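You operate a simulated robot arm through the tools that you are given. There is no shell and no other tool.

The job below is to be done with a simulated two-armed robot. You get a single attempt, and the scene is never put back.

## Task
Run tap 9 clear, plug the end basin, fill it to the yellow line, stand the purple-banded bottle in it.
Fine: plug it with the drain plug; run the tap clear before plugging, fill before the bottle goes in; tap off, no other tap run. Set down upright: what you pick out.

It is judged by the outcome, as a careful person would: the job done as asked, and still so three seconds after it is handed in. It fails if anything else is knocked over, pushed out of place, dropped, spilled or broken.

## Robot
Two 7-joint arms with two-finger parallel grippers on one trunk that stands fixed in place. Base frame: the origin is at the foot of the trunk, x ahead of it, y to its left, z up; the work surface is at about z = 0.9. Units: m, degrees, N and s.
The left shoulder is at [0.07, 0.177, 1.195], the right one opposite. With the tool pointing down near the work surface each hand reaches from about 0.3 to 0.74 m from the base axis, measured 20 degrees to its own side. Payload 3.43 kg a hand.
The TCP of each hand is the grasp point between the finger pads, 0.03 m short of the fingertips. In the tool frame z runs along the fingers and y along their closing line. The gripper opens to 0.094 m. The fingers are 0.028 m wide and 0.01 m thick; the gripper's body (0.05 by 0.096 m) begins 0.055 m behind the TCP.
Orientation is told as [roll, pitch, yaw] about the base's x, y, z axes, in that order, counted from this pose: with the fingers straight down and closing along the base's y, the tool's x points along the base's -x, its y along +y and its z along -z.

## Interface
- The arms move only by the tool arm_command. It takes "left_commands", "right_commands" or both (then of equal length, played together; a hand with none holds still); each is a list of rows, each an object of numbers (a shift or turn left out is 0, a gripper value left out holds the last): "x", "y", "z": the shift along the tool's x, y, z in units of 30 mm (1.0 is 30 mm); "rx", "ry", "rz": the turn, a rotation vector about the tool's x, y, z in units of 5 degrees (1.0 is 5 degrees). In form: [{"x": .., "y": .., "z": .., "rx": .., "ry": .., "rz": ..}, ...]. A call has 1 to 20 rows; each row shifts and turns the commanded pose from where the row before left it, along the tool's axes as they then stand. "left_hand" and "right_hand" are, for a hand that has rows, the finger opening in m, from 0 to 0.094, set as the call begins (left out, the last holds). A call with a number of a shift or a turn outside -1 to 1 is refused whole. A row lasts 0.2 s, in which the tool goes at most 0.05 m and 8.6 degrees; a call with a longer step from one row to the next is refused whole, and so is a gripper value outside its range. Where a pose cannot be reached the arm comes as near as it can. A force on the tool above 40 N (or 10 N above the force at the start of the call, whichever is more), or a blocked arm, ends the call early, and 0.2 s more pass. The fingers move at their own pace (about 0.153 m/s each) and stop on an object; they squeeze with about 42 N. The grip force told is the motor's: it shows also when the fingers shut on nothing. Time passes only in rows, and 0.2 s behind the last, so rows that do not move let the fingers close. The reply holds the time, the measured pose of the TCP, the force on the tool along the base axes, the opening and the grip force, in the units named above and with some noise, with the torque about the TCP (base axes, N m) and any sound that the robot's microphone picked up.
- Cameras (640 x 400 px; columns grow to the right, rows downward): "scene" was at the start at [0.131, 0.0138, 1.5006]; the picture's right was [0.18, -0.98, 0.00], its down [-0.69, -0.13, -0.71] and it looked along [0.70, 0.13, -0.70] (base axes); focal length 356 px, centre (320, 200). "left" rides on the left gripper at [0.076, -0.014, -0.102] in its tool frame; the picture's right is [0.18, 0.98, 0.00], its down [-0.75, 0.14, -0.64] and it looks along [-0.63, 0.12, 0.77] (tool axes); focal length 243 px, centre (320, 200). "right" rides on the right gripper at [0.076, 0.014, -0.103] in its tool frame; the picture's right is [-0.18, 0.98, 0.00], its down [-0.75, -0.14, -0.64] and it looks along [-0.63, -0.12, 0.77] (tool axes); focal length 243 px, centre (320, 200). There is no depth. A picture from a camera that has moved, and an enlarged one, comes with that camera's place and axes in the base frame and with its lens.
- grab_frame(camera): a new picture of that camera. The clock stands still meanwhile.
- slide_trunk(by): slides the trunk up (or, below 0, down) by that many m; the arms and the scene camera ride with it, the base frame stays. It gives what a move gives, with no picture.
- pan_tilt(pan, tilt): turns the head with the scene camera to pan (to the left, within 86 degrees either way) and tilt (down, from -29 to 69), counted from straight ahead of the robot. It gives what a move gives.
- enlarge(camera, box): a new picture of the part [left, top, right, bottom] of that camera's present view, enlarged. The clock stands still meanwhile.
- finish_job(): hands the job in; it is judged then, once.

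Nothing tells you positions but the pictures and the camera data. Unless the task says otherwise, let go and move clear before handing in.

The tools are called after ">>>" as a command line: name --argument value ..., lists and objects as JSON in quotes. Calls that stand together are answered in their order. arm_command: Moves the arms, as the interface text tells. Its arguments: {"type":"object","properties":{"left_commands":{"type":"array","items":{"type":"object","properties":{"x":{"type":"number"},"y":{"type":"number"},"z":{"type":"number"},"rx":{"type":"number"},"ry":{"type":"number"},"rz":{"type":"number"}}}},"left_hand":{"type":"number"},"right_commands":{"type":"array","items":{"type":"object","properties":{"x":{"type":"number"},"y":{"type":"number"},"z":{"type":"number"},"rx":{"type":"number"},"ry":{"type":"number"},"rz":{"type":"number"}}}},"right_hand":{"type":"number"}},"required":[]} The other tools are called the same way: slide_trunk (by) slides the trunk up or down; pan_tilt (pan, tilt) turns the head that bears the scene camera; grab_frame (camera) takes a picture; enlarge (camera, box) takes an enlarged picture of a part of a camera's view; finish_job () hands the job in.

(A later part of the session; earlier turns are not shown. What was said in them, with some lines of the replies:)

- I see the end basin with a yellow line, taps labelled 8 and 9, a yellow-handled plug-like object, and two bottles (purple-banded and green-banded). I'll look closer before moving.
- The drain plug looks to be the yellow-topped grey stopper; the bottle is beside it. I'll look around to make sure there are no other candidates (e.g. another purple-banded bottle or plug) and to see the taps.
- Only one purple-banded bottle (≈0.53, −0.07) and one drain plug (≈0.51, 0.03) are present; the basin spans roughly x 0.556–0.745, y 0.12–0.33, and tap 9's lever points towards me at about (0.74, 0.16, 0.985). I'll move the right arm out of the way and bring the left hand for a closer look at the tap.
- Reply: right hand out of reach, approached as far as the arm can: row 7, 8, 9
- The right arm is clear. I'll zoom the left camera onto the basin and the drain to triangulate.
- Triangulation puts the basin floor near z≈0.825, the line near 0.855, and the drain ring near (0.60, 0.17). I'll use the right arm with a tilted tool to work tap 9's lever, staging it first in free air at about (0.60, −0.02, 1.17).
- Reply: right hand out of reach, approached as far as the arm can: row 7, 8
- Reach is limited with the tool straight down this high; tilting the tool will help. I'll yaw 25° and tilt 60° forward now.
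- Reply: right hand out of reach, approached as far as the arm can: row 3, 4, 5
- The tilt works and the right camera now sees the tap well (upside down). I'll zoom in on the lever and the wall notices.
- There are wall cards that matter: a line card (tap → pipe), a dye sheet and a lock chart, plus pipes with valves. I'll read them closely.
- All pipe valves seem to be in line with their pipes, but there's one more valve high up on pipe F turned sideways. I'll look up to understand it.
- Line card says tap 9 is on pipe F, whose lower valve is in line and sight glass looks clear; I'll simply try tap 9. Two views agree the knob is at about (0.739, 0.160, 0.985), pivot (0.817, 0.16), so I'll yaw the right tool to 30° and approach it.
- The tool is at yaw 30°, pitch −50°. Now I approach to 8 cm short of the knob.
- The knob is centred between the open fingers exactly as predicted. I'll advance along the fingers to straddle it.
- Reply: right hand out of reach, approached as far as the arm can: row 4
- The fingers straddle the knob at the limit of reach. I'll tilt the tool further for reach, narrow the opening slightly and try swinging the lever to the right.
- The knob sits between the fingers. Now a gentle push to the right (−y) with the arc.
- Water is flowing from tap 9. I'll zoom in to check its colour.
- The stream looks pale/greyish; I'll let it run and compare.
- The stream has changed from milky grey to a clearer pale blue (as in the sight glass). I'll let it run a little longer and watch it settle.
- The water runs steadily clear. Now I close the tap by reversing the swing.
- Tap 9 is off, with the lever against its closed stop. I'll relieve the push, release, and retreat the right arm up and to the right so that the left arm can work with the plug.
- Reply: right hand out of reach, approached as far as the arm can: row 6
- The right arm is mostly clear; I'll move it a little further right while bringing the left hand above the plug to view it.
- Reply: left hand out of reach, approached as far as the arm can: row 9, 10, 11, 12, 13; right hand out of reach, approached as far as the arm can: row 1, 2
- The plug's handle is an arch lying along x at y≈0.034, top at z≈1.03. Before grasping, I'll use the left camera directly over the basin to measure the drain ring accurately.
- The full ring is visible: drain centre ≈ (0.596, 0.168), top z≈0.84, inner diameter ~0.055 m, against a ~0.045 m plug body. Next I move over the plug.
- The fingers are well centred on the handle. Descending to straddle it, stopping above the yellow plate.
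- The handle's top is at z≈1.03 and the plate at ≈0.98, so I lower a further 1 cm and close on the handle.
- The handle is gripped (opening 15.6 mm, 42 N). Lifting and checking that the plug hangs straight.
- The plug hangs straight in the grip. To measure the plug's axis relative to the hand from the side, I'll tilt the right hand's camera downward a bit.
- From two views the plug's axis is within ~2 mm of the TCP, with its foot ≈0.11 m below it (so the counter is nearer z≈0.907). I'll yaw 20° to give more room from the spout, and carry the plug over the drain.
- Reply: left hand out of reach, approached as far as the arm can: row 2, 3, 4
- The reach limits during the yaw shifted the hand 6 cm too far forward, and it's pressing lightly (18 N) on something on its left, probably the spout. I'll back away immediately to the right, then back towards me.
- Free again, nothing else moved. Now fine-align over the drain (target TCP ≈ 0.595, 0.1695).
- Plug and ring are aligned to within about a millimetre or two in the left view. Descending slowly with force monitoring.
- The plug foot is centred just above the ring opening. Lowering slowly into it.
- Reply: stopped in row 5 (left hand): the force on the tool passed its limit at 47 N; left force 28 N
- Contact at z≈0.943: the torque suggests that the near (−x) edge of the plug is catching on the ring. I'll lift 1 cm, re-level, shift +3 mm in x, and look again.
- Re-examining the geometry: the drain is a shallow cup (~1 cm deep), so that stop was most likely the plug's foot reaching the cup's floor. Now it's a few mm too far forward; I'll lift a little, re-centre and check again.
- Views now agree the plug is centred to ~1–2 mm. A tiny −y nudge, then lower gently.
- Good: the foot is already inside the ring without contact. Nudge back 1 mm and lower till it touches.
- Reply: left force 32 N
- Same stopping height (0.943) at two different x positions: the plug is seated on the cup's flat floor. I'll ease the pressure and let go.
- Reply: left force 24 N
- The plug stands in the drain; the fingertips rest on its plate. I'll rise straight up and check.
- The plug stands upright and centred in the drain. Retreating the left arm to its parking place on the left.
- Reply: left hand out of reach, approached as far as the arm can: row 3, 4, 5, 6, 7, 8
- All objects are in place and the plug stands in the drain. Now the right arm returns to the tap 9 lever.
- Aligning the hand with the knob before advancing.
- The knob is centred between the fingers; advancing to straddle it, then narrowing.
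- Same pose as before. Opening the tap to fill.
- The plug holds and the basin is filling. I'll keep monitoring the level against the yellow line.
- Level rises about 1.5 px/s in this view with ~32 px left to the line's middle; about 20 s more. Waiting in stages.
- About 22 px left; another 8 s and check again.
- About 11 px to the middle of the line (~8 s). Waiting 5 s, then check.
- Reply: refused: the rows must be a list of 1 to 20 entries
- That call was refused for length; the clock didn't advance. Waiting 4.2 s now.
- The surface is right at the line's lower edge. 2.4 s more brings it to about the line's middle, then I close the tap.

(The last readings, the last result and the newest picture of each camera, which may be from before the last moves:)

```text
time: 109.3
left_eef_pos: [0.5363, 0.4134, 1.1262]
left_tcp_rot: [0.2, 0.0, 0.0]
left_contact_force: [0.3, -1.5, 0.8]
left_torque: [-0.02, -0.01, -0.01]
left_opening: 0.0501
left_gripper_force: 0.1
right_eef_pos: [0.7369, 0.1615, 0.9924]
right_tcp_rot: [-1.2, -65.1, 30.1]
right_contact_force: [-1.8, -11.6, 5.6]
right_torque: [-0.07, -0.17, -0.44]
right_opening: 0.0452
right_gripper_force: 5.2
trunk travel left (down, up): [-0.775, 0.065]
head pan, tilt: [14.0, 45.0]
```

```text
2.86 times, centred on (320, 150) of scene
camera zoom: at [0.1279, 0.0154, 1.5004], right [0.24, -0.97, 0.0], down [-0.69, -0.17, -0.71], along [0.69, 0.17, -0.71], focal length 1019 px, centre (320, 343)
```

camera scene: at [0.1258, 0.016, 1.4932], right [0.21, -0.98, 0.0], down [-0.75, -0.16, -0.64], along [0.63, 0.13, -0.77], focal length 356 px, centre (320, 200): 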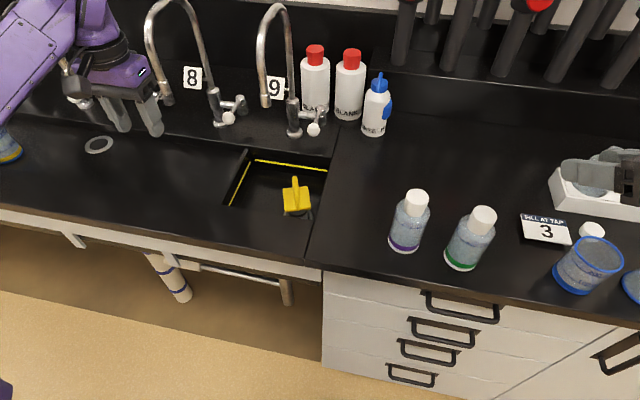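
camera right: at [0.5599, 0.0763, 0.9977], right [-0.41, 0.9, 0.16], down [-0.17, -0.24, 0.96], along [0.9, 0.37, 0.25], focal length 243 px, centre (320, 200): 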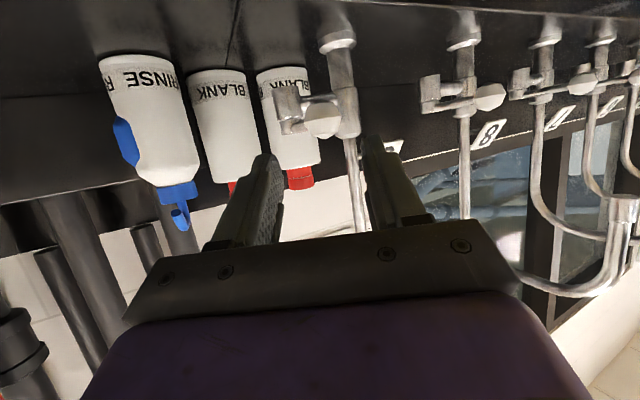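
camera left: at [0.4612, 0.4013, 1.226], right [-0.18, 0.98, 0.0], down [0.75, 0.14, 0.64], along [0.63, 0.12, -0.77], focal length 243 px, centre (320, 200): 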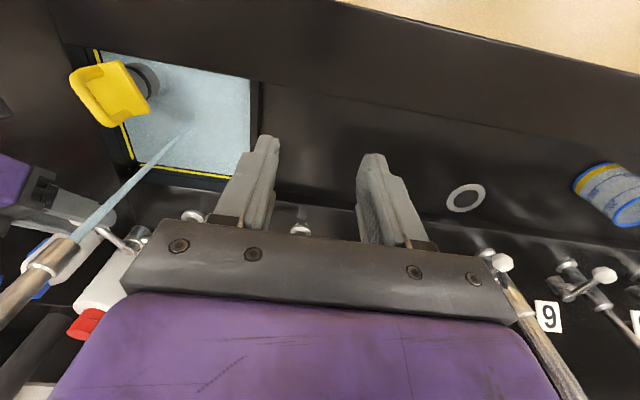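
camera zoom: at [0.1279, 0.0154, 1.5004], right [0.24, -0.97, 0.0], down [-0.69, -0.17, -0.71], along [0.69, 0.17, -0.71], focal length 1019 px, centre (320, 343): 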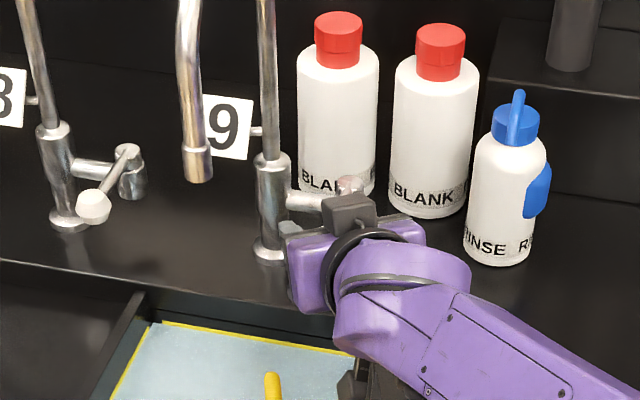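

Tap is off with the surface inside the yellow line's band. Retreating the right arm the same way as before.

>>> arm_command --right_commands '[{"y": -0.2, "z": -0.1}, {"z": -0.7}, {"z": -0.8}, {"z": -0.8, "ry": 1}, {"z": -0.6, "ry": 1}, {}]' --right_hand 0.05

>>> arm_command --right_commands '[{"x": -0.6, "z": -0.8}, {"x": -0.4, "z": -0.9}, {"x": 0.2, "y": -0.529, "z": -0.8}, {"x": 0.2, "y": -0.529, "z": -0.8}, {"x": 0.2, "y": -0.529, "z": -0.8}, {"x": 0.2, "y": -0.529, "z": -0.8}, {"x": 0.2, "y": -0.529, "z": -0.8}, {"x": 0.2, "y": -0.529, "z": -0.8}, {"x": 0.2, "y": -0.529, "z": -0.8}, {"x": 0.2, "y": -0.6, "z": -0.5}, {"x": 0.2, "y": -0.6, "z": -0.5}, {"x": 0.2, "y": -0.6, "z": -0.5}, {"x": 0.2, "y": -0.6, "z": -0.5}, {"x": 0.2, "y": -0.6, "z": -0.5}, {"x": 0.2, "y": -0.6, "z": -0.5}, {"x": 0.2, "y": -0.6, "z": -0.5}, {"x": 0.2, "y": -0.6, "z": -0.5}]'

>>> grab_frame --camera "scene"

>>> enlarge --camera "scene" --box '[210, 80, 370, 220]'

```text
time: 110.7
left_eef_pos: [0.5374, 0.4159, 1.1239]
left_tcp_rot: [0.0, 0.0, 0.1]
left_contact_force: [0.7, -0.7, 0.0]
left_torque: [0.03, 0.01, -0.02]
left_opening: 0.0499
left_gripper_force: 0.0
right_eef_pos: [0.6677, 0.119, 1.0288]
right_tcp_rot: [-1.0, -55.0, 29.9]
right_contact_force: [0.8, -0.5, 0.5]
right_torque: [-0.01, 0.01, 0.02]
right_opening: 0.05
right_gripper_force: 0.0
trunk travel left (down, up): [-0.775, 0.065]
head pan, tilt: [14.0, 45.0]
```

```text
time: 114.3
left_eef_pos: [0.5372, 0.4161, 1.1249]
left_tcp_rot: [0.1, 0.0, -0.1]
left_contact_force: [1.0, 0.8, -0.9]
left_torque: [0.03, 0.0, -0.03]
left_opening: 0.0501
left_gripper_force: 0.1
right_eef_pos: [0.5188, -0.2542, 1.1774]
right_tcp_rot: [-0.9, -54.9, 30.0]
right_contact_force: [0.2, -0.1, -0.1]
right_torque: [-0.02, -0.01, 0.02]
right_opening: 0.05
right_gripper_force: 0.0
trunk travel left (down, up): [-0.775, 0.065]
head pan, tilt: [14.0, 45.0]
```

```text
taken
camera scene: at [0.1292, 0.0176, 1.5003], right [0.24, -0.97, 0.0], down [-0.69, -0.17, -0.71], along [0.69, 0.17, -0.71], focal length 356 px, centre (320, 200)
```

scene: 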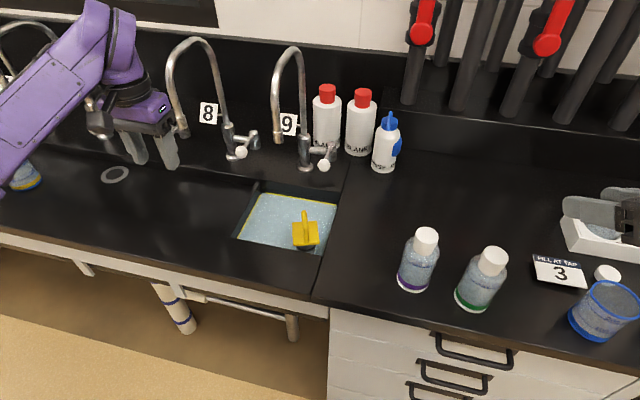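

```text
2.86 times, centred on (290, 150) of scene
camera zoom: at [0.1292, 0.0176, 1.5003], right [0.24, -0.97, 0.0], down [-0.69, -0.17, -0.71], along [0.69, 0.17, -0.71], focal length 1019 px, centre (406, 343)
```

zoom: 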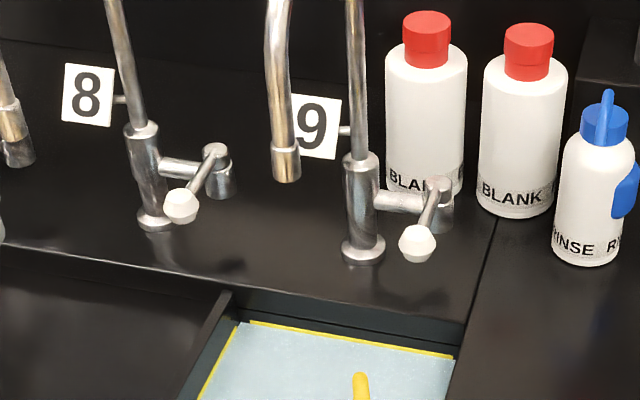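

No flow, all in place. Next: measure the purple-banded bottle.

>>> enlarge --camera "scene" --box '[380, 210, 460, 310]'

>>> arm_command --left_commands '[{"y": -1}, {"y": -1}, {"y": -1}, {"y": -1}, {"x": 0.6, "y": -1}, {"x": 0.6, "y": -1}, {"x": 0.3, "y": -0.7}, {"y": -1}, {"y": -1}, {"y": -1}, {"y": -1}, {"y": -0.8}]' --left_hand 0.09

>>> grab_frame --camera "left"

>>> grab_frame --camera "scene"

```text
4.00 times, centred on (420, 260) of scene
camera zoom: at [0.1292, 0.0176, 1.5003], right [0.24, -0.97, 0.0], down [-0.69, -0.17, -0.71], along [0.69, 0.17, -0.71], focal length 1426 px, centre (-80, -40)
```

zoom: 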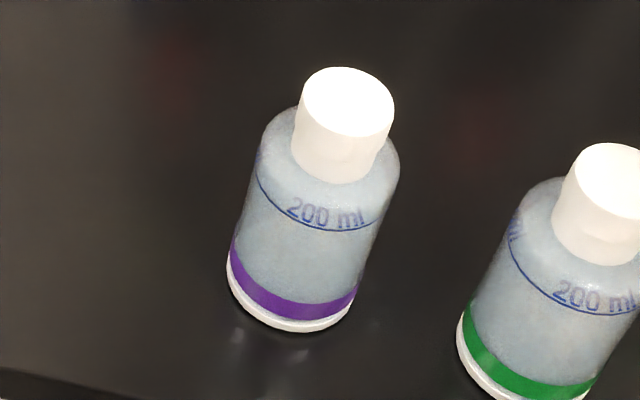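

```text
time: 116.9
left_eef_pos: [0.4929, 0.0694, 1.1244]
left_tcp_rot: [0.1, 0.1, 0.0]
left_contact_force: [0.2, -0.1, 0.2]
left_torque: [0.0, -0.01, 0.02]
left_opening: 0.09
left_gripper_force: 0.0
right_eef_pos: [0.5204, -0.2551, 1.1779]
right_tcp_rot: [-0.6, -55.1, 29.9]
right_contact_force: [0.6, -0.6, -0.8]
right_torque: [0.03, 0.01, -0.01]
right_opening: 0.05
right_gripper_force: 0.0
trunk travel left (down, up): [-0.775, 0.065]
head pan, tilt: [14.0, 45.0]
```

```text
taken
camera left: at [0.4169, 0.0543, 1.2262], right [-0.18, 0.98, 0.0], down [0.75, 0.14, 0.64], along [0.63, 0.12, -0.77], focal length 243 px, centre (320, 200)
```

left: 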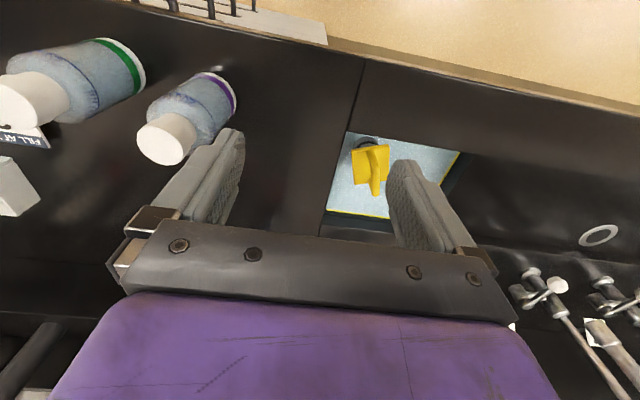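

```text
taken
camera scene: at [0.13, 0.0165, 1.5001], right [0.24, -0.97, 0.0], down [-0.69, -0.17, -0.71], along [0.69, 0.17, -0.71], focal length 356 px, centre (320, 200)
```

scene: 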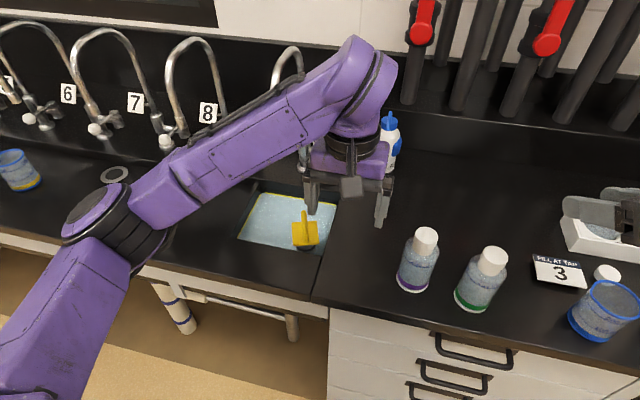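

Bottle axis at ≈ (0.540, −0.065), cap top z≈1.033, body ⌀≈0.06. Moving the left hand above it.

>>> arm_command --left_commands '[{"x": -0.31, "y": -0.893}, {"x": -0.31, "y": -0.893}, {"x": -0.31, "y": -0.893}, {"x": -0.31, "y": -0.893}, {"x": -0.31, "y": -0.893}, {}]' --left_hand 0.08

>>> grab_frame --camera "left"

>>> enlarge --camera "scene" --box '[340, 150, 540, 310]'

```text
time: 118.3
left_eef_pos: [0.5392, -0.063, 1.1245]
left_tcp_rot: [-0.1, 0.1, 0.0]
left_contact_force: [0.3, -0.5, -0.6]
left_torque: [-0.03, -0.02, 0.0]
left_opening: 0.0801
left_gripper_force: 0.1
right_eef_pos: [0.5199, -0.2527, 1.1775]
right_tcp_rot: [-0.9, -55.0, 29.9]
right_contact_force: [-0.2, 0.6, -0.3]
right_torque: [-0.03, -0.03, 0.0]
right_opening: 0.0499
right_gripper_force: 0.1
trunk travel left (down, up): [-0.775, 0.065]
head pan, tilt: [14.0, 45.0]
```

```text
taken
camera left: at [0.4641, -0.077, 1.2266], right [-0.18, 0.98, 0.0], down [0.75, 0.14, 0.64], along [0.63, 0.12, -0.77], focal length 243 px, centre (320, 200)
```

left: 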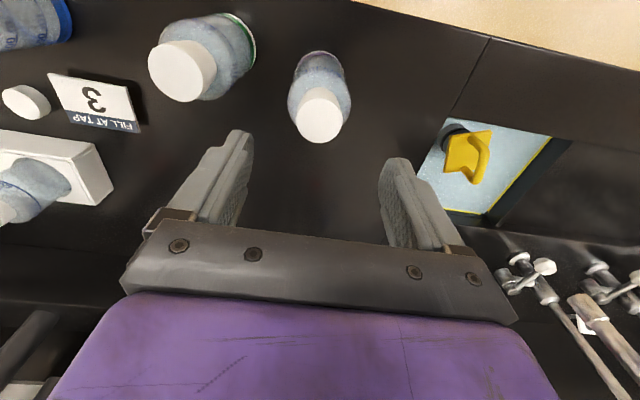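

```text
2.50 times, centred on (440, 230) of scene
camera zoom: at [0.1297, 0.0193, 1.5001], right [0.24, -0.97, 0.0], down [-0.69, -0.17, -0.71], along [0.69, 0.17, -0.71], focal length 891 px, centre (20, 125)
```

zoom: 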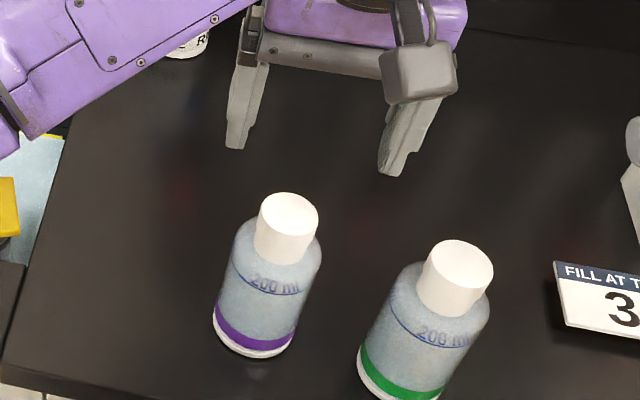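

Well centred above the bottle. Descending around it in two stages.

>>> arm_command --left_commands '[{"z": 0.9}, {"z": 0.9}, {"z": 0.8}, {"z": 0.6}, {}]'

>>> grab_frame --camera "left"

>>> enlarge --camera "scene" --box '[340, 150, 540, 310]'

```text
time: 119.5
left_eef_pos: [0.5372, -0.063, 1.0302]
left_tcp_rot: [0.0, 0.1, 0.0]
left_contact_force: [-0.9, 0.9, -0.4]
left_torque: [-0.03, -0.01, -0.01]
left_opening: 0.0798
left_gripper_force: 0.1
right_eef_pos: [0.5204, -0.2533, 1.1776]
right_tcp_rot: [-0.9, -55.0, 29.9]
right_contact_force: [0.2, 0.1, 0.8]
right_torque: [0.03, -0.03, 0.0]
right_opening: 0.0501
right_gripper_force: 0.0
trunk travel left (down, up): [-0.775, 0.065]
head pan, tilt: [14.0, 45.0]
```

```text
taken
camera left: at [0.4624, -0.0765, 1.1313], right [-0.18, 0.98, 0.0], down [0.75, 0.14, 0.64], along [0.63, 0.12, -0.77], focal length 243 px, centre (320, 200)
```

left: 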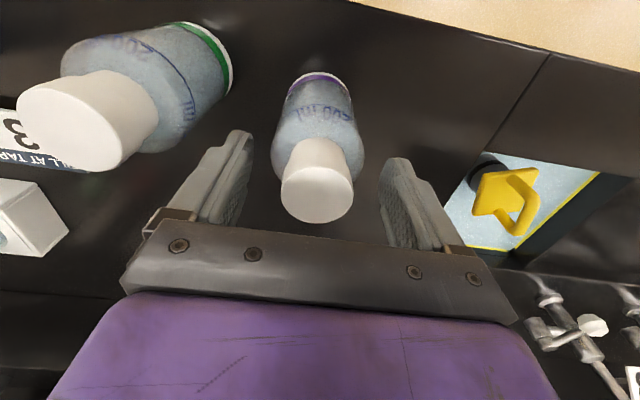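

```text
2.50 times, centred on (440, 230) of scene
camera zoom: at [0.1295, 0.0181, 1.5002], right [0.24, -0.97, 0.0], down [-0.69, -0.17, -0.71], along [0.69, 0.17, -0.71], focal length 891 px, centre (20, 125)
```

zoom: 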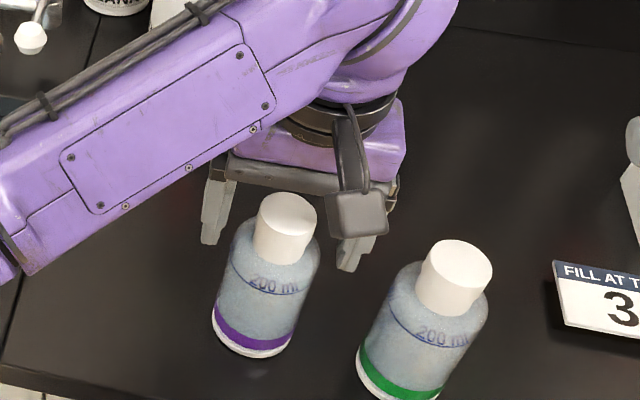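

The cap will clear the palm. Lowering the last 3.6 cm and closing on the body.

>>> arm_command --left_commands '[{"x": -0.08, "z": 0.5}, {"z": 0.4}, {"z": 0.3}, {}]'

>>> grab_frame --camera "left"

```text
time: 120.5
left_eef_pos: [0.541, -0.063, 0.9932]
left_tcp_rot: [0.0, 0.1, 0.1]
left_contact_force: [-0.5, 0.4, 0.0]
left_torque: [-0.02, 0.0, -0.01]
left_opening: 0.0801
left_gripper_force: 0.2
right_eef_pos: [0.5199, -0.2543, 1.1777]
right_tcp_rot: [-0.8, -55.0, 29.9]
right_contact_force: [0.3, -0.7, -0.8]
right_torque: [0.01, -0.03, 0.02]
right_opening: 0.0498
right_gripper_force: 0.0
trunk travel left (down, up): [-0.775, 0.065]
head pan, tilt: [14.0, 45.0]
```

```text
taken
camera left: at [0.4652, -0.0776, 1.0947], right [-0.18, 0.98, 0.0], down [0.75, 0.14, 0.64], along [0.63, 0.12, -0.77], focal length 243 px, centre (320, 200)
```

left: 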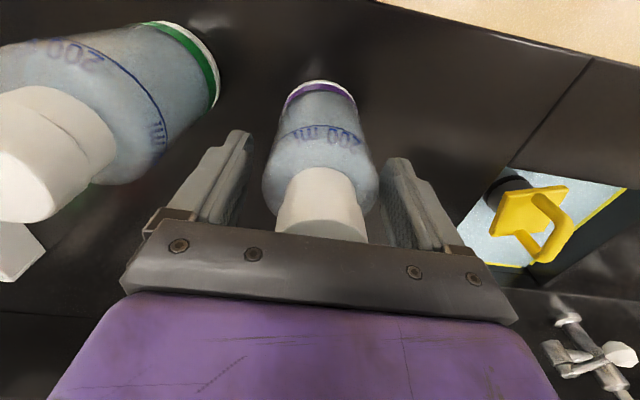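

Positioned around the body with no contact. Closing the fingers.

>>> arm_command --left_commands '[{}, {}, {}, {}]' --left_hand 0.0

>>> grab_frame --camera "left"

```text
time: 121.5
left_eef_pos: [0.5409, -0.0628, 0.9936]
left_tcp_rot: [0.1, 0.1, -0.1]
left_contact_force: [-0.6, -0.4, -0.4]
left_torque: [0.03, 0.05, 0.0]
left_opening: 0.0596
left_gripper_force: 42.1
right_eef_pos: [0.5189, -0.2532, 1.1779]
right_tcp_rot: [-0.8, -55.0, 29.9]
right_contact_force: [-0.3, -0.4, 0.3]
right_torque: [0.04, 0.0, -0.01]
right_opening: 0.05
right_gripper_force: 0.1
trunk travel left (down, up): [-0.775, 0.065]
head pan, tilt: [14.0, 45.0]
```

```text
taken
camera left: at [0.4651, -0.0777, 1.0947], right [-0.18, 0.98, 0.0], down [0.75, 0.14, 0.64], along [0.63, 0.12, -0.77], focal length 243 px, centre (320, 200)
```

left: 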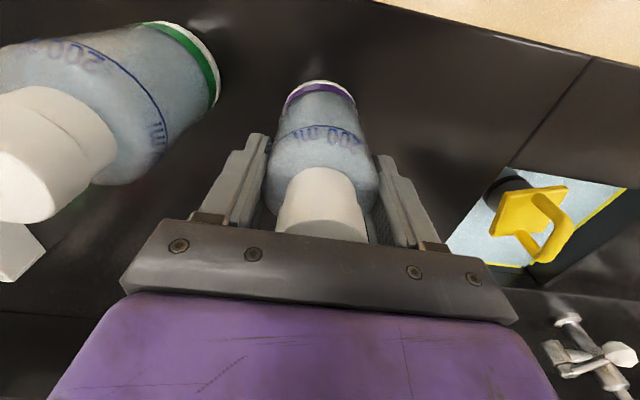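

Gripped at 59.6 mm. Lifting and checking that it's held upright.

>>> arm_command --left_commands '[{"z": -0.4}, {"z": -0.9}, {"z": -0.9}, {"z": -0.8}, {}]'

>>> enlarge --camera "scene" --box '[340, 150, 540, 310]'

```text
time: 122.7
left_eef_pos: [0.5427, -0.063, 1.0825]
left_tcp_rot: [0.0, 0.1, 0.0]
left_contact_force: [0.0, 0.6, -3.1]
left_torque: [0.02, -0.01, 0.03]
left_opening: 0.0596
left_gripper_force: 42.1
right_eef_pos: [0.5192, -0.2541, 1.1781]
right_tcp_rot: [-0.8, -55.0, 29.8]
right_contact_force: [-0.1, -0.3, -0.8]
right_torque: [0.0, -0.01, -0.01]
right_opening: 0.0502
right_gripper_force: 0.2
trunk travel left (down, up): [-0.775, 0.065]
head pan, tilt: [14.0, 45.0]
```

```text
2.50 times, centred on (440, 230) of scene
camera zoom: at [0.1303, 0.0178, 1.5001], right [0.24, -0.97, 0.0], down [-0.69, -0.17, -0.71], along [0.69, 0.17, -0.71], focal length 891 px, centre (20, 125)
```

zoom: 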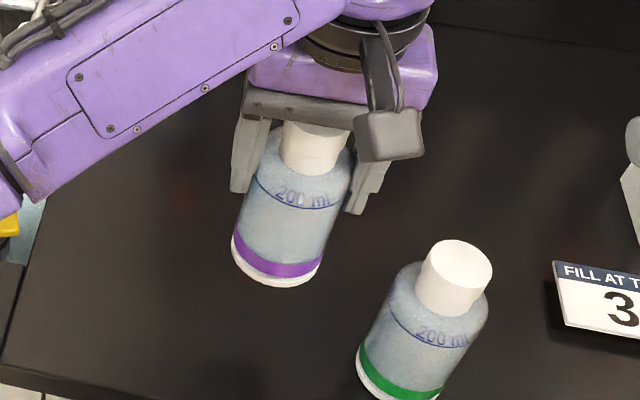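

Held upright. Carrying it left past the basin's front edge side at x≈0.54.

>>> arm_command --left_commands '[{"y": 0.6}, {"y": 0.9}, {"y": 0.9}, {"y": 0.9}, {"y": 0.9}, {"y": 0.9}, {"y": 0.9}, {"y": 0.9}, {"y": 0.9}, {"y": 0.9}, {"y": 0.9}, {"y": 0.9}, {"y": 0.5}, {}]'

>>> grab_frame --camera "left"

>>> grab_frame --camera "scene"

```text
time: 125.7
left_eef_pos: [0.5413, 0.2655, 1.0847]
left_tcp_rot: [0.1, 0.1, 0.0]
left_contact_force: [-0.3, 1.4, -2.7]
left_torque: [0.01, -0.05, -0.04]
left_opening: 0.0593
left_gripper_force: 41.8
right_eef_pos: [0.5197, -0.254, 1.1775]
right_tcp_rot: [-0.8, -55.0, 29.8]
right_contact_force: [0.4, -0.2, -0.4]
right_torque: [-0.03, -0.03, 0.01]
right_opening: 0.0499
right_gripper_force: 0.0
trunk travel left (down, up): [-0.775, 0.065]
head pan, tilt: [14.0, 45.0]
```

```text
taken
camera left: at [0.4656, 0.251, 1.186], right [-0.18, 0.98, 0.0], down [0.75, 0.14, 0.64], along [0.63, 0.12, -0.77], focal length 243 px, centre (320, 200)
```

left: 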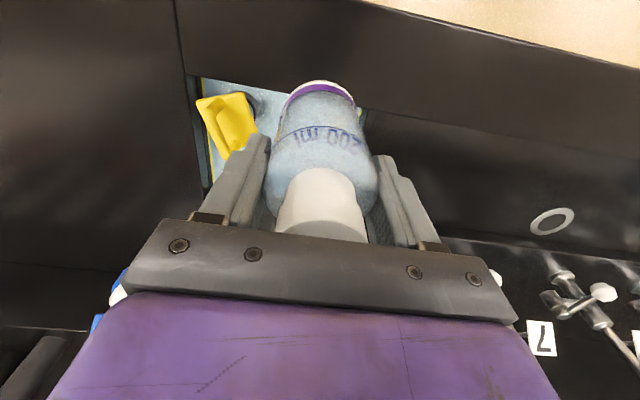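

```text
taken
camera scene: at [0.1303, 0.0179, 1.5001], right [0.24, -0.97, 0.0], down [-0.69, -0.17, -0.71], along [0.69, 0.17, -0.71], focal length 356 px, centre (320, 200)
```

scene: 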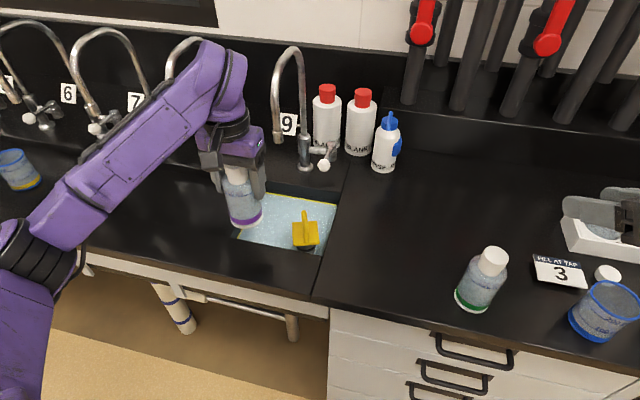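

Yawing −20° to gain distance from the spout, then I'll check the pose.

>>> arm_command --left_commands '[{"rz": 1}, {"rz": 1}, {"rz": 1}, {"rz": 1}, {}]'

```text
time: 126.9
left_eef_pos: [0.5424, 0.2667, 1.0838]
left_tcp_rot: [0.0, 0.1, -20.1]
left_contact_force: [-0.6, -0.4, -2.6]
left_torque: [0.0, -0.01, -0.01]
left_opening: 0.0597
left_gripper_force: 42.2
right_eef_pos: [0.5194, -0.2533, 1.1772]
right_tcp_rot: [-0.8, -55.0, 30.0]
right_contact_force: [0.2, -0.5, -0.2]
right_torque: [-0.01, 0.0, -0.01]
right_opening: 0.0499
right_gripper_force: 0.2
trunk travel left (down, up): [-0.775, 0.065]
head pan, tilt: [14.0, 45.0]
```

Pose is as commanded. Moving forward 6 cm over the basin's left-front area.

>>> arm_command --left_commands '[{"x": -0.617, "y": 0.224}, {"x": -0.617, "y": 0.224}, {"x": -0.617, "y": 0.224}, {}]'

>>> grab_frame --camera "left"

>>> enlarge --camera "scene" --box '[200, 60, 360, 260]'

```text
time: 127.9
left_eef_pos: [0.6008, 0.2666, 1.0847]
left_tcp_rot: [0.1, 0.1, -20.0]
left_contact_force: [0.4, -0.6, -1.1]
left_torque: [0.0, -0.01, -0.01]
left_opening: 0.0595
left_gripper_force: 41.9
right_eef_pos: [0.5194, -0.2543, 1.1779]
right_tcp_rot: [-0.9, -55.0, 29.9]
right_contact_force: [0.2, -0.7, 0.2]
right_torque: [-0.02, 0.01, 0.01]
right_opening: 0.0499
right_gripper_force: 0.0
trunk travel left (down, up): [-0.775, 0.065]
head pan, tilt: [14.0, 45.0]
```

```text
taken
camera left: at [0.5245, 0.2784, 1.1852], right [0.16, 0.99, 0.0], down [0.76, -0.13, 0.64], along [0.63, -0.1, -0.77], focal length 243 px, centre (320, 200)
```

left: 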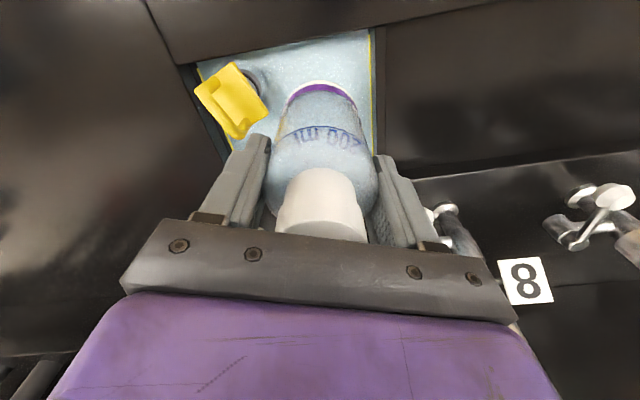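

```text
2.00 times, centred on (280, 160) of scene
camera zoom: at [0.13, 0.0184, 1.5001], right [0.24, -0.97, 0.0], down [-0.69, -0.17, -0.71], along [0.69, 0.17, -0.71], focal length 713 px, centre (400, 280)
```

zoom: 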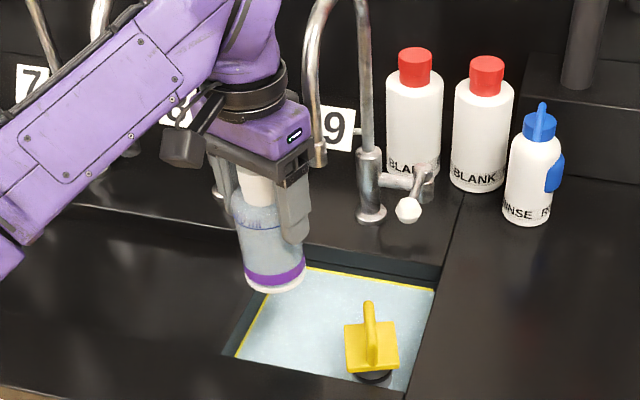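

The walls are at x≈0.555 (front) and y≈0.332 (left). I'll shift slightly away from the spout to (0.594, 0.275) and go halfway down.

>>> arm_command --left_commands '[{"x": 0.31, "y": 0.17}, {"z": 0.6}, {"z": 0.6}, {"z": 0.6}, {"z": 0.6}, {}]'

>>> grab_frame --camera "left"

>>> enlarge --camera "scene" --box '[200, 60, 360, 260]'

>>> grab_frame --camera "right"

```text
time: 129.3
left_eef_pos: [0.5926, 0.277, 1.0108]
left_tcp_rot: [0.0, 0.2, -20.0]
left_contact_force: [-0.1, -0.8, -3.5]
left_torque: [-0.01, 0.01, -0.02]
left_opening: 0.0595
left_gripper_force: 42.3
right_eef_pos: [0.5204, -0.2545, 1.1769]
right_tcp_rot: [-0.8, -54.9, 29.9]
right_contact_force: [1.2, 0.6, 0.5]
right_torque: [0.02, 0.0, 0.0]
right_opening: 0.0502
right_gripper_force: 0.0
trunk travel left (down, up): [-0.775, 0.065]
head pan, tilt: [14.0, 45.0]
```

```text
taken
camera left: at [0.517, 0.2882, 1.1124], right [0.16, 0.99, 0.0], down [0.76, -0.13, 0.64], along [0.63, -0.1, -0.77], focal length 243 px, centre (320, 200)
```

left: 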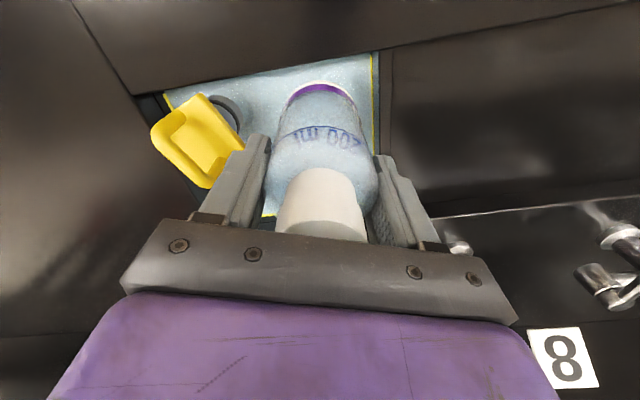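

```text
2.00 times, centred on (280, 160) of scene
camera zoom: at [0.13, 0.0181, 1.5001], right [0.24, -0.97, 0.0], down [-0.69, -0.17, -0.71], along [0.69, 0.17, -0.71], focal length 713 px, centre (400, 280)
```

zoom: 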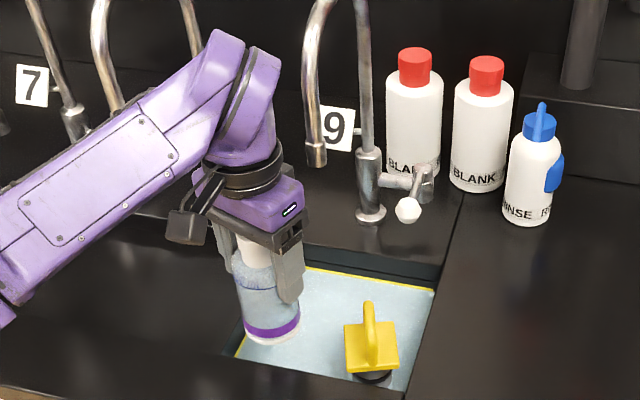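

```text
taken
camera right: at [0.4014, -0.3028, 1.1744], right [-0.39, 0.91, 0.14], down [-0.02, -0.16, 0.99], along [0.92, 0.38, 0.08], focal length 243 px, centre (320, 200)
```

right: 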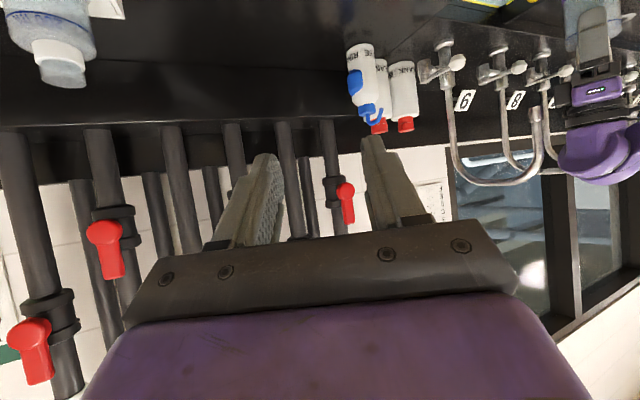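

Clear of the spout and walls. Lowering further into the basin.

>>> arm_command --left_commands '[{"z": 0.5}, {"z": 0.5}, {"z": 0.5}, {"z": 0.5}, {"z": 0.4}, {}]'

>>> enlarge --camera "scene" --box '[200, 60, 360, 260]'

>>> grab_frame --camera "left"

```text
time: 130.7
left_eef_pos: [0.5946, 0.2741, 0.9391]
left_tcp_rot: [0.1, 0.1, -19.9]
left_contact_force: [0.4, 0.0, -2.1]
left_torque: [0.0, -0.01, -0.02]
left_opening: 0.0594
left_gripper_force: 42.0
right_eef_pos: [0.5196, -0.2545, 1.1779]
right_tcp_rot: [-0.8, -54.9, 29.9]
right_contact_force: [0.7, 0.2, 0.3]
right_torque: [0.01, -0.02, 0.02]
right_opening: 0.05
right_gripper_force: 0.0
trunk travel left (down, up): [-0.775, 0.065]
head pan, tilt: [14.0, 45.0]
```

```text
2.00 times, centred on (280, 160) of scene
camera zoom: at [0.1301, 0.0182, 1.5001], right [0.24, -0.97, 0.0], down [-0.69, -0.17, -0.71], along [0.69, 0.17, -0.71], focal length 713 px, centre (400, 280)
```

zoom: 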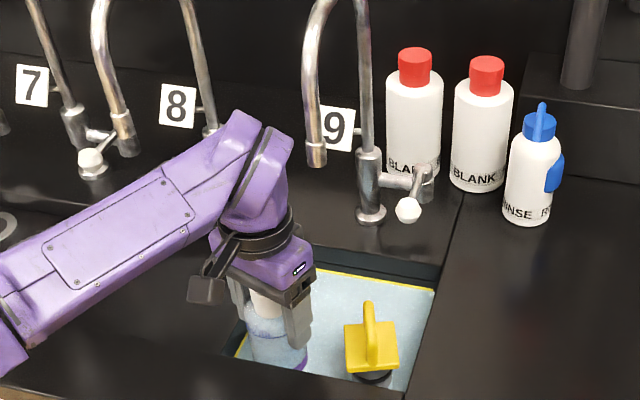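

```text
taken
camera left: at [0.5178, 0.2871, 1.0397], right [0.16, 0.99, 0.0], down [0.76, -0.13, 0.64], along [0.63, -0.1, -0.77], focal length 243 px, centre (320, 200)
```

left: 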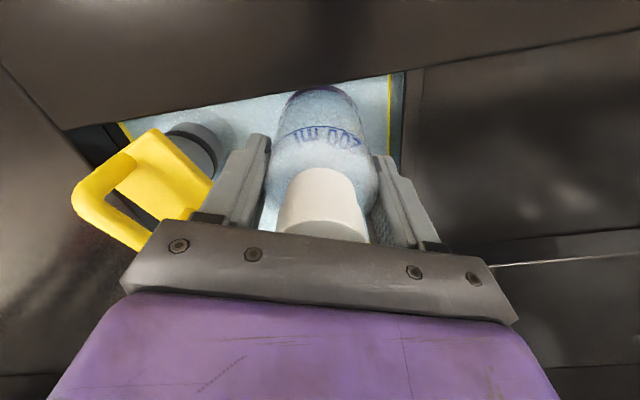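

The foot is about 2 cm above the floor. Before the last bit I'll check the elbow's clearance over the counter.

>>> grab_frame --camera "scene"

>>> arm_command --left_commands '[{"z": 0.2}, {"z": 0.2}, {}]'

```text
taken
camera scene: at [0.1301, 0.0182, 1.5001], right [0.24, -0.97, 0.0], down [-0.69, -0.17, -0.71], along [0.69, 0.17, -0.71], focal length 356 px, centre (320, 200)
```

scene: 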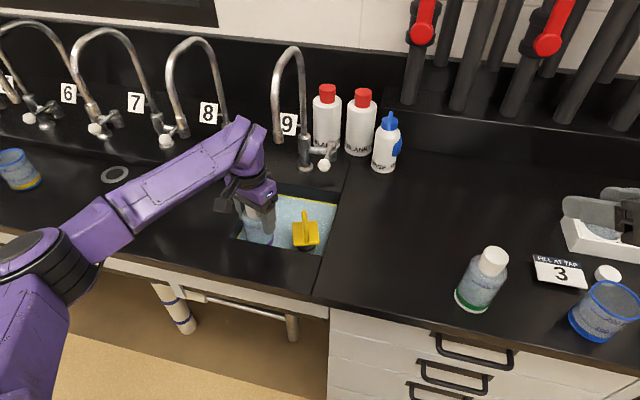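

```text
time: 131.5
left_eef_pos: [0.5947, 0.276, 0.9279]
left_tcp_rot: [0.1, 0.2, -20.0]
left_contact_force: [0.9, 0.5, -2.7]
left_torque: [0.02, -0.01, 0.02]
left_opening: 0.0597
left_gripper_force: 42.5
right_eef_pos: [0.5208, -0.2544, 1.1779]
right_tcp_rot: [-0.8, -55.0, 30.0]
right_contact_force: [0.8, 0.3, -1.1]
right_torque: [0.01, 0.0, 0.0]
right_opening: 0.05
right_gripper_force: 0.1
trunk travel left (down, up): [-0.775, 0.065]
head pan, tilt: [14.0, 45.0]
```

Still free. Continuing in 3 mm steps to find the floor.

>>> arm_command --left_commands '[{"z": 0.1}, {"z": 0.1}, {}]'

>>> arm_command --left_commands '[{"z": 0.1}, {}]'

```text
time: 132.3
left_eef_pos: [0.5943, 0.2749, 0.9206]
left_tcp_rot: [0.0, 0.1, -20.0]
left_contact_force: [1.0, 0.8, -2.0]
left_torque: [-0.03, 0.01, 0.02]
left_opening: 0.0593
left_gripper_force: 42.3
right_eef_pos: [0.5203, -0.2541, 1.1777]
right_tcp_rot: [-0.8, -54.9, 30.0]
right_contact_force: [0.7, 0.5, -0.6]
right_torque: [0.02, 0.01, -0.01]
right_opening: 0.0499
right_gripper_force: 0.0
trunk travel left (down, up): [-0.775, 0.065]
head pan, tilt: [14.0, 45.0]
```

```text
time: 132.9
left_eef_pos: [0.5941, 0.2746, 0.9182]
left_tcp_rot: [0.0, 0.1, -20.0]
left_contact_force: [0.1, -0.9, -1.2]
left_torque: [0.02, -0.01, 0.03]
left_opening: 0.0597
left_gripper_force: 41.7
right_eef_pos: [0.5195, -0.2527, 1.1771]
right_tcp_rot: [-1.0, -54.9, 29.9]
right_contact_force: [0.6, 0.1, 0.0]
right_torque: [0.01, -0.04, -0.05]
right_opening: 0.0501
right_gripper_force: 0.0
trunk travel left (down, up): [-0.775, 0.065]
head pan, tilt: [14.0, 45.0]
```

>>> arm_command --left_commands '[{"z": 0.1}, {}]'

>>> arm_command --left_commands '[{"z": 0.1}, {}]'

```text
time: 133.5
left_eef_pos: [0.594, 0.2745, 0.9188]
left_tcp_rot: [0.1, -0.2, -19.9]
left_contact_force: [5.0, 3.7, 19.0]
left_torque: [0.33, 0.14, -0.11]
left_opening: 0.0594
left_gripper_force: 41.6
right_eef_pos: [0.5181, -0.2528, 1.178]
right_tcp_rot: [-0.8, -55.1, 29.9]
right_contact_force: [0.7, -0.6, 0.8]
right_torque: [0.02, 0.0, 0.03]
right_opening: 0.0498
right_gripper_force: 0.1
trunk travel left (down, up): [-0.775, 0.065]
head pan, tilt: [14.0, 45.0]
```

```text
time: 134.1
left_eef_pos: [0.5954, 0.2744, 0.9187]
left_tcp_rot: [0.2, -0.6, -20.0]
left_contact_force: [-5.4, -0.5, 17.3]
left_torque: [0.02, 1.02, 0.13]
left_opening: 0.0599
left_gripper_force: 41.9
right_eef_pos: [0.5175, -0.2545, 1.1789]
right_tcp_rot: [-0.8, -55.2, 29.9]
right_contact_force: [0.6, 0.6, 0.3]
right_torque: [0.0, -0.01, -0.04]
right_opening: 0.0498
right_gripper_force: 0.0
trunk travel left (down, up): [-0.775, 0.065]
head pan, tilt: [14.0, 45.0]
stopped in row 2 (left hand): the force on the tool passed its limit at 41 N (the readings are from after the stop); the commanded pose is now the measured one
```

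The bottle's foot is on the basin's floor (z≈0.826). Easing the pressure, then releasing.

>>> arm_command --left_commands '[{"z": -0.06, "ry": 0.1}, {}]'

>>> arm_command --left_commands '[{}, {}, {}]' --left_hand 0.078

>>> grab_frame --camera "left"

>>> enlarge --camera "scene" --box '[200, 100, 360, 260]'

```text
time: 134.7
left_eef_pos: [0.5939, 0.2745, 0.9182]
left_tcp_rot: [0.1, 0.0, -20.2]
left_contact_force: [3.6, -2.5, 12.7]
left_torque: [-0.67, -0.14, 0.05]
left_opening: 0.0598
left_gripper_force: 42.3
right_eef_pos: [0.5194, -0.255, 1.1778]
right_tcp_rot: [-0.9, -55.0, 29.8]
right_contact_force: [0.3, 0.3, 0.1]
right_torque: [-0.01, -0.02, 0.02]
right_opening: 0.0499
right_gripper_force: 0.1
trunk travel left (down, up): [-0.775, 0.065]
head pan, tilt: [14.0, 45.0]
```

```text
time: 135.5
left_eef_pos: [0.5955, 0.2753, 0.916]
left_tcp_rot: [0.1, 0.2, -19.9]
left_contact_force: [0.0, -0.2, 0.7]
left_torque: [0.03, -0.02, 0.0]
left_opening: 0.078
left_gripper_force: 0.0
right_eef_pos: [0.5192, -0.2526, 1.1761]
right_tcp_rot: [-0.9, -55.0, 29.8]
right_contact_force: [0.7, -1.1, -0.2]
right_torque: [-0.02, -0.01, -0.04]
right_opening: 0.05
right_gripper_force: 0.0
trunk travel left (down, up): [-0.775, 0.065]
head pan, tilt: [14.0, 45.0]
```

```text
taken
camera left: at [0.5192, 0.2873, 1.0178], right [0.16, 0.99, 0.0], down [0.76, -0.13, 0.64], along [0.63, -0.1, -0.77], focal length 243 px, centre (320, 200)
```

left: 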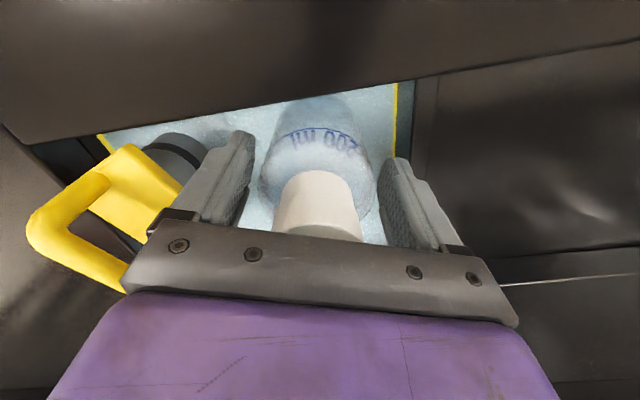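

```text
2.50 times, centred on (280, 180) of scene
camera zoom: at [0.1301, 0.0185, 1.5001], right [0.24, -0.97, 0.0], down [-0.69, -0.17, -0.71], along [0.69, 0.17, -0.71], focal length 891 px, centre (420, 250)
```

zoom: 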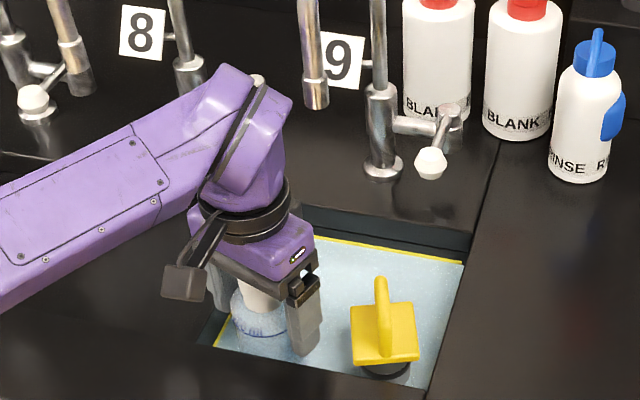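

Released; the bottle stands upright. Rising straight up along the same path.

>>> arm_command --left_commands '[{"z": -0.3}, {"z": -0.5}, {"z": -0.6}, {"z": -0.7}, {"z": -0.7}, {"z": -0.7}, {"z": -0.7}, {}]'

>>> enlarge --camera "scene" --box '[200, 100, 360, 260]'

>>> grab_frame --camera "left"

```text
time: 137.3
left_eef_pos: [0.5955, 0.274, 1.0423]
left_tcp_rot: [0.1, 0.1, -20.0]
left_contact_force: [0.0, 0.2, -1.2]
left_torque: [-0.01, -0.02, -0.01]
left_opening: 0.0781
left_gripper_force: 0.0
right_eef_pos: [0.5201, -0.2537, 1.1775]
right_tcp_rot: [-0.9, -55.1, 29.9]
right_contact_force: [-1.0, 0.9, 0.3]
right_torque: [-0.02, -0.02, 0.0]
right_opening: 0.05
right_gripper_force: 0.0
trunk travel left (down, up): [-0.775, 0.065]
head pan, tilt: [14.0, 45.0]
```

```text
2.50 times, centred on (280, 180) of scene
camera zoom: at [0.13, 0.0183, 1.5001], right [0.24, -0.97, 0.0], down [-0.69, -0.17, -0.71], along [0.69, 0.17, -0.71], focal length 891 px, centre (420, 250)
```

zoom: 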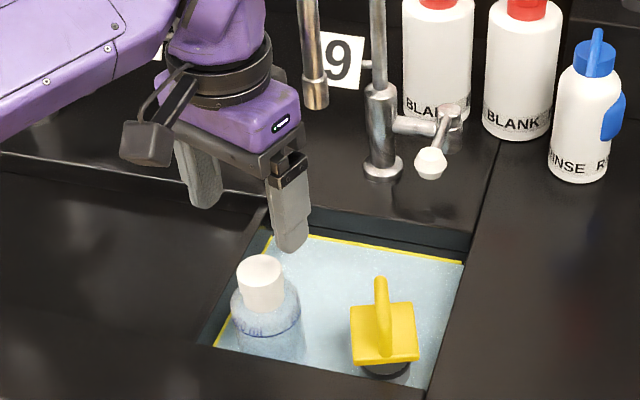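

```text
taken
camera left: at [0.519, 0.2861, 1.1447], right [0.16, 0.99, 0.0], down [0.76, -0.13, 0.64], along [0.63, -0.1, -0.77], focal length 243 px, centre (320, 200)
```

left: 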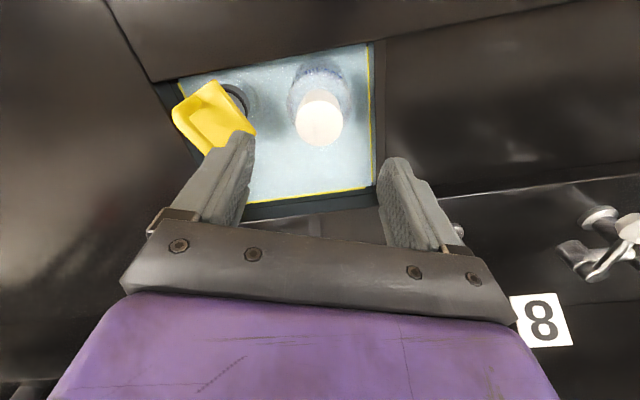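

The bottle stands upright in the filled basin. Withdrawing the left arm up, back and to the left.

>>> arm_command --left_commands '[{"z": -0.8}, {"z": -0.8}, {"x": 0.63, "y": -0.23}, {"x": 0.63, "y": -0.23}, {"x": 0.63, "y": -0.23}, {"x": 0.34, "y": 0.9}, {"x": 0.34, "y": 0.9}, {"x": 0.34, "y": 0.9}, {"x": 0.34, "y": 0.9}, {"x": 0.34, "y": 0.9}]'

>>> grab_frame --camera "scene"

>>> enlarge --camera "scene" --box '[220, 150, 360, 260]'

>>> enlarge --camera "scene" --box '[255, 185, 295, 210]'

```text
time: 139.5
left_eef_pos: [0.5332, 0.4201, 1.0911]
left_tcp_rot: [0.1, 0.1, -20.0]
left_contact_force: [0.3, -0.5, -0.4]
left_torque: [0.01, -0.01, -0.01]
left_opening: 0.0776
left_gripper_force: 0.1
right_eef_pos: [0.5186, -0.2518, 1.1781]
right_tcp_rot: [-0.9, -55.0, 30.0]
right_contact_force: [0.6, 0.2, 0.7]
right_torque: [-0.03, 0.03, -0.02]
right_opening: 0.0499
right_gripper_force: 0.0
trunk travel left (down, up): [-0.775, 0.065]
head pan, tilt: [14.0, 45.0]
```

```text
taken
camera scene: at [0.1293, 0.0193, 1.5002], right [0.24, -0.97, 0.0], down [-0.69, -0.17, -0.71], along [0.69, 0.17, -0.71], focal length 356 px, centre (320, 200)
```

scene: 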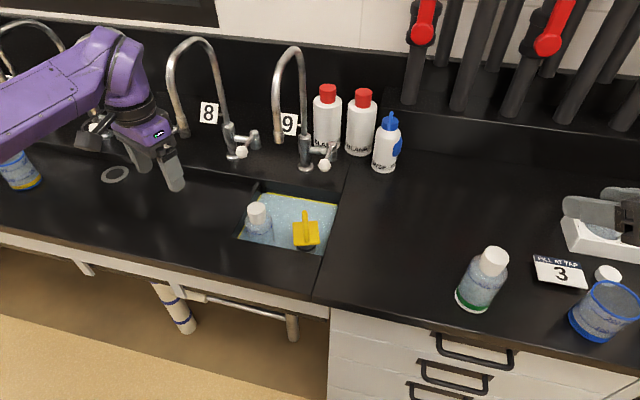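

```text
3.64 times, centred on (290, 205) of scene
camera zoom: at [0.1293, 0.0193, 1.5002], right [0.24, -0.97, 0.0], down [-0.69, -0.17, -0.71], along [0.69, 0.17, -0.71], focal length 1296 px, centre (429, 182)
```

zoom: 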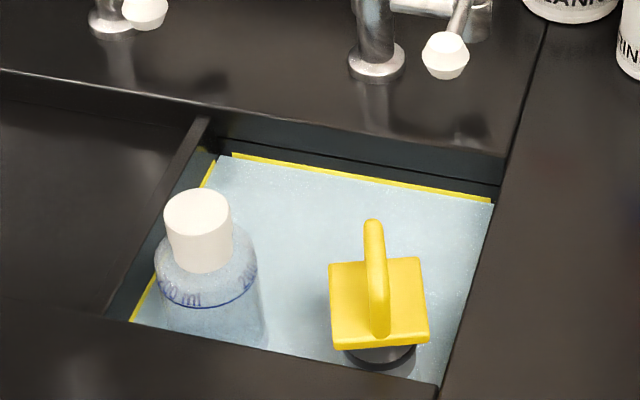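

```text
16.00 times, centred on (275, 198) of scene
camera zoom: at [0.1293, 0.0193, 1.5002], right [0.24, -0.97, 0.0], down [-0.69, -0.17, -0.71], along [0.69, 0.17, -0.71], focal length 5705 px, centre (1040, 240)
```

zoom: 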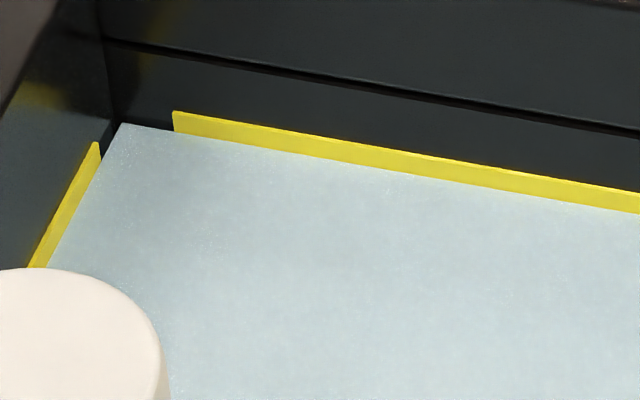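

The basin is filled to the yellow band, and the drain plug is in. Tap 9 is off with its lever at the closed stop. The purple-banded bottle stands upright in the basin, nothing else has moved, and both arms are clear. Handing the job in.

>>> finish_job

```text
The job is handed in.
```

I ran tap 9 until the water came clear. I then plugged the end basin with the drain plug, filled it to the yellow line and stood the purple-banded bottle in it. The job has been handed in, but I got no result back.

- **Tap:** the stream turned from milky grey to a steady pale blue within a few seconds. I let it run about ten seconds more before shutting it off to plug the basin. It is now off, with its lever against the closed stop and no drip. No other tap was run.
- **Plug:** it is seated upright in the drain. The water level did not drop while I placed the bottle.
- **Level:** the water sits about a third of the way up the yellow band, with the bottle in.
- **Bottle:** it is standing upright on the basin floor at the front left.

While carrying the plug, the left hand pressed against something on its left, probably tap 9's spout, with about 18 N. I backed off at once. The pictures afterwards show the tap where it was and nothing else knocked over, moved or spilled. Both hands have let go and are clear.
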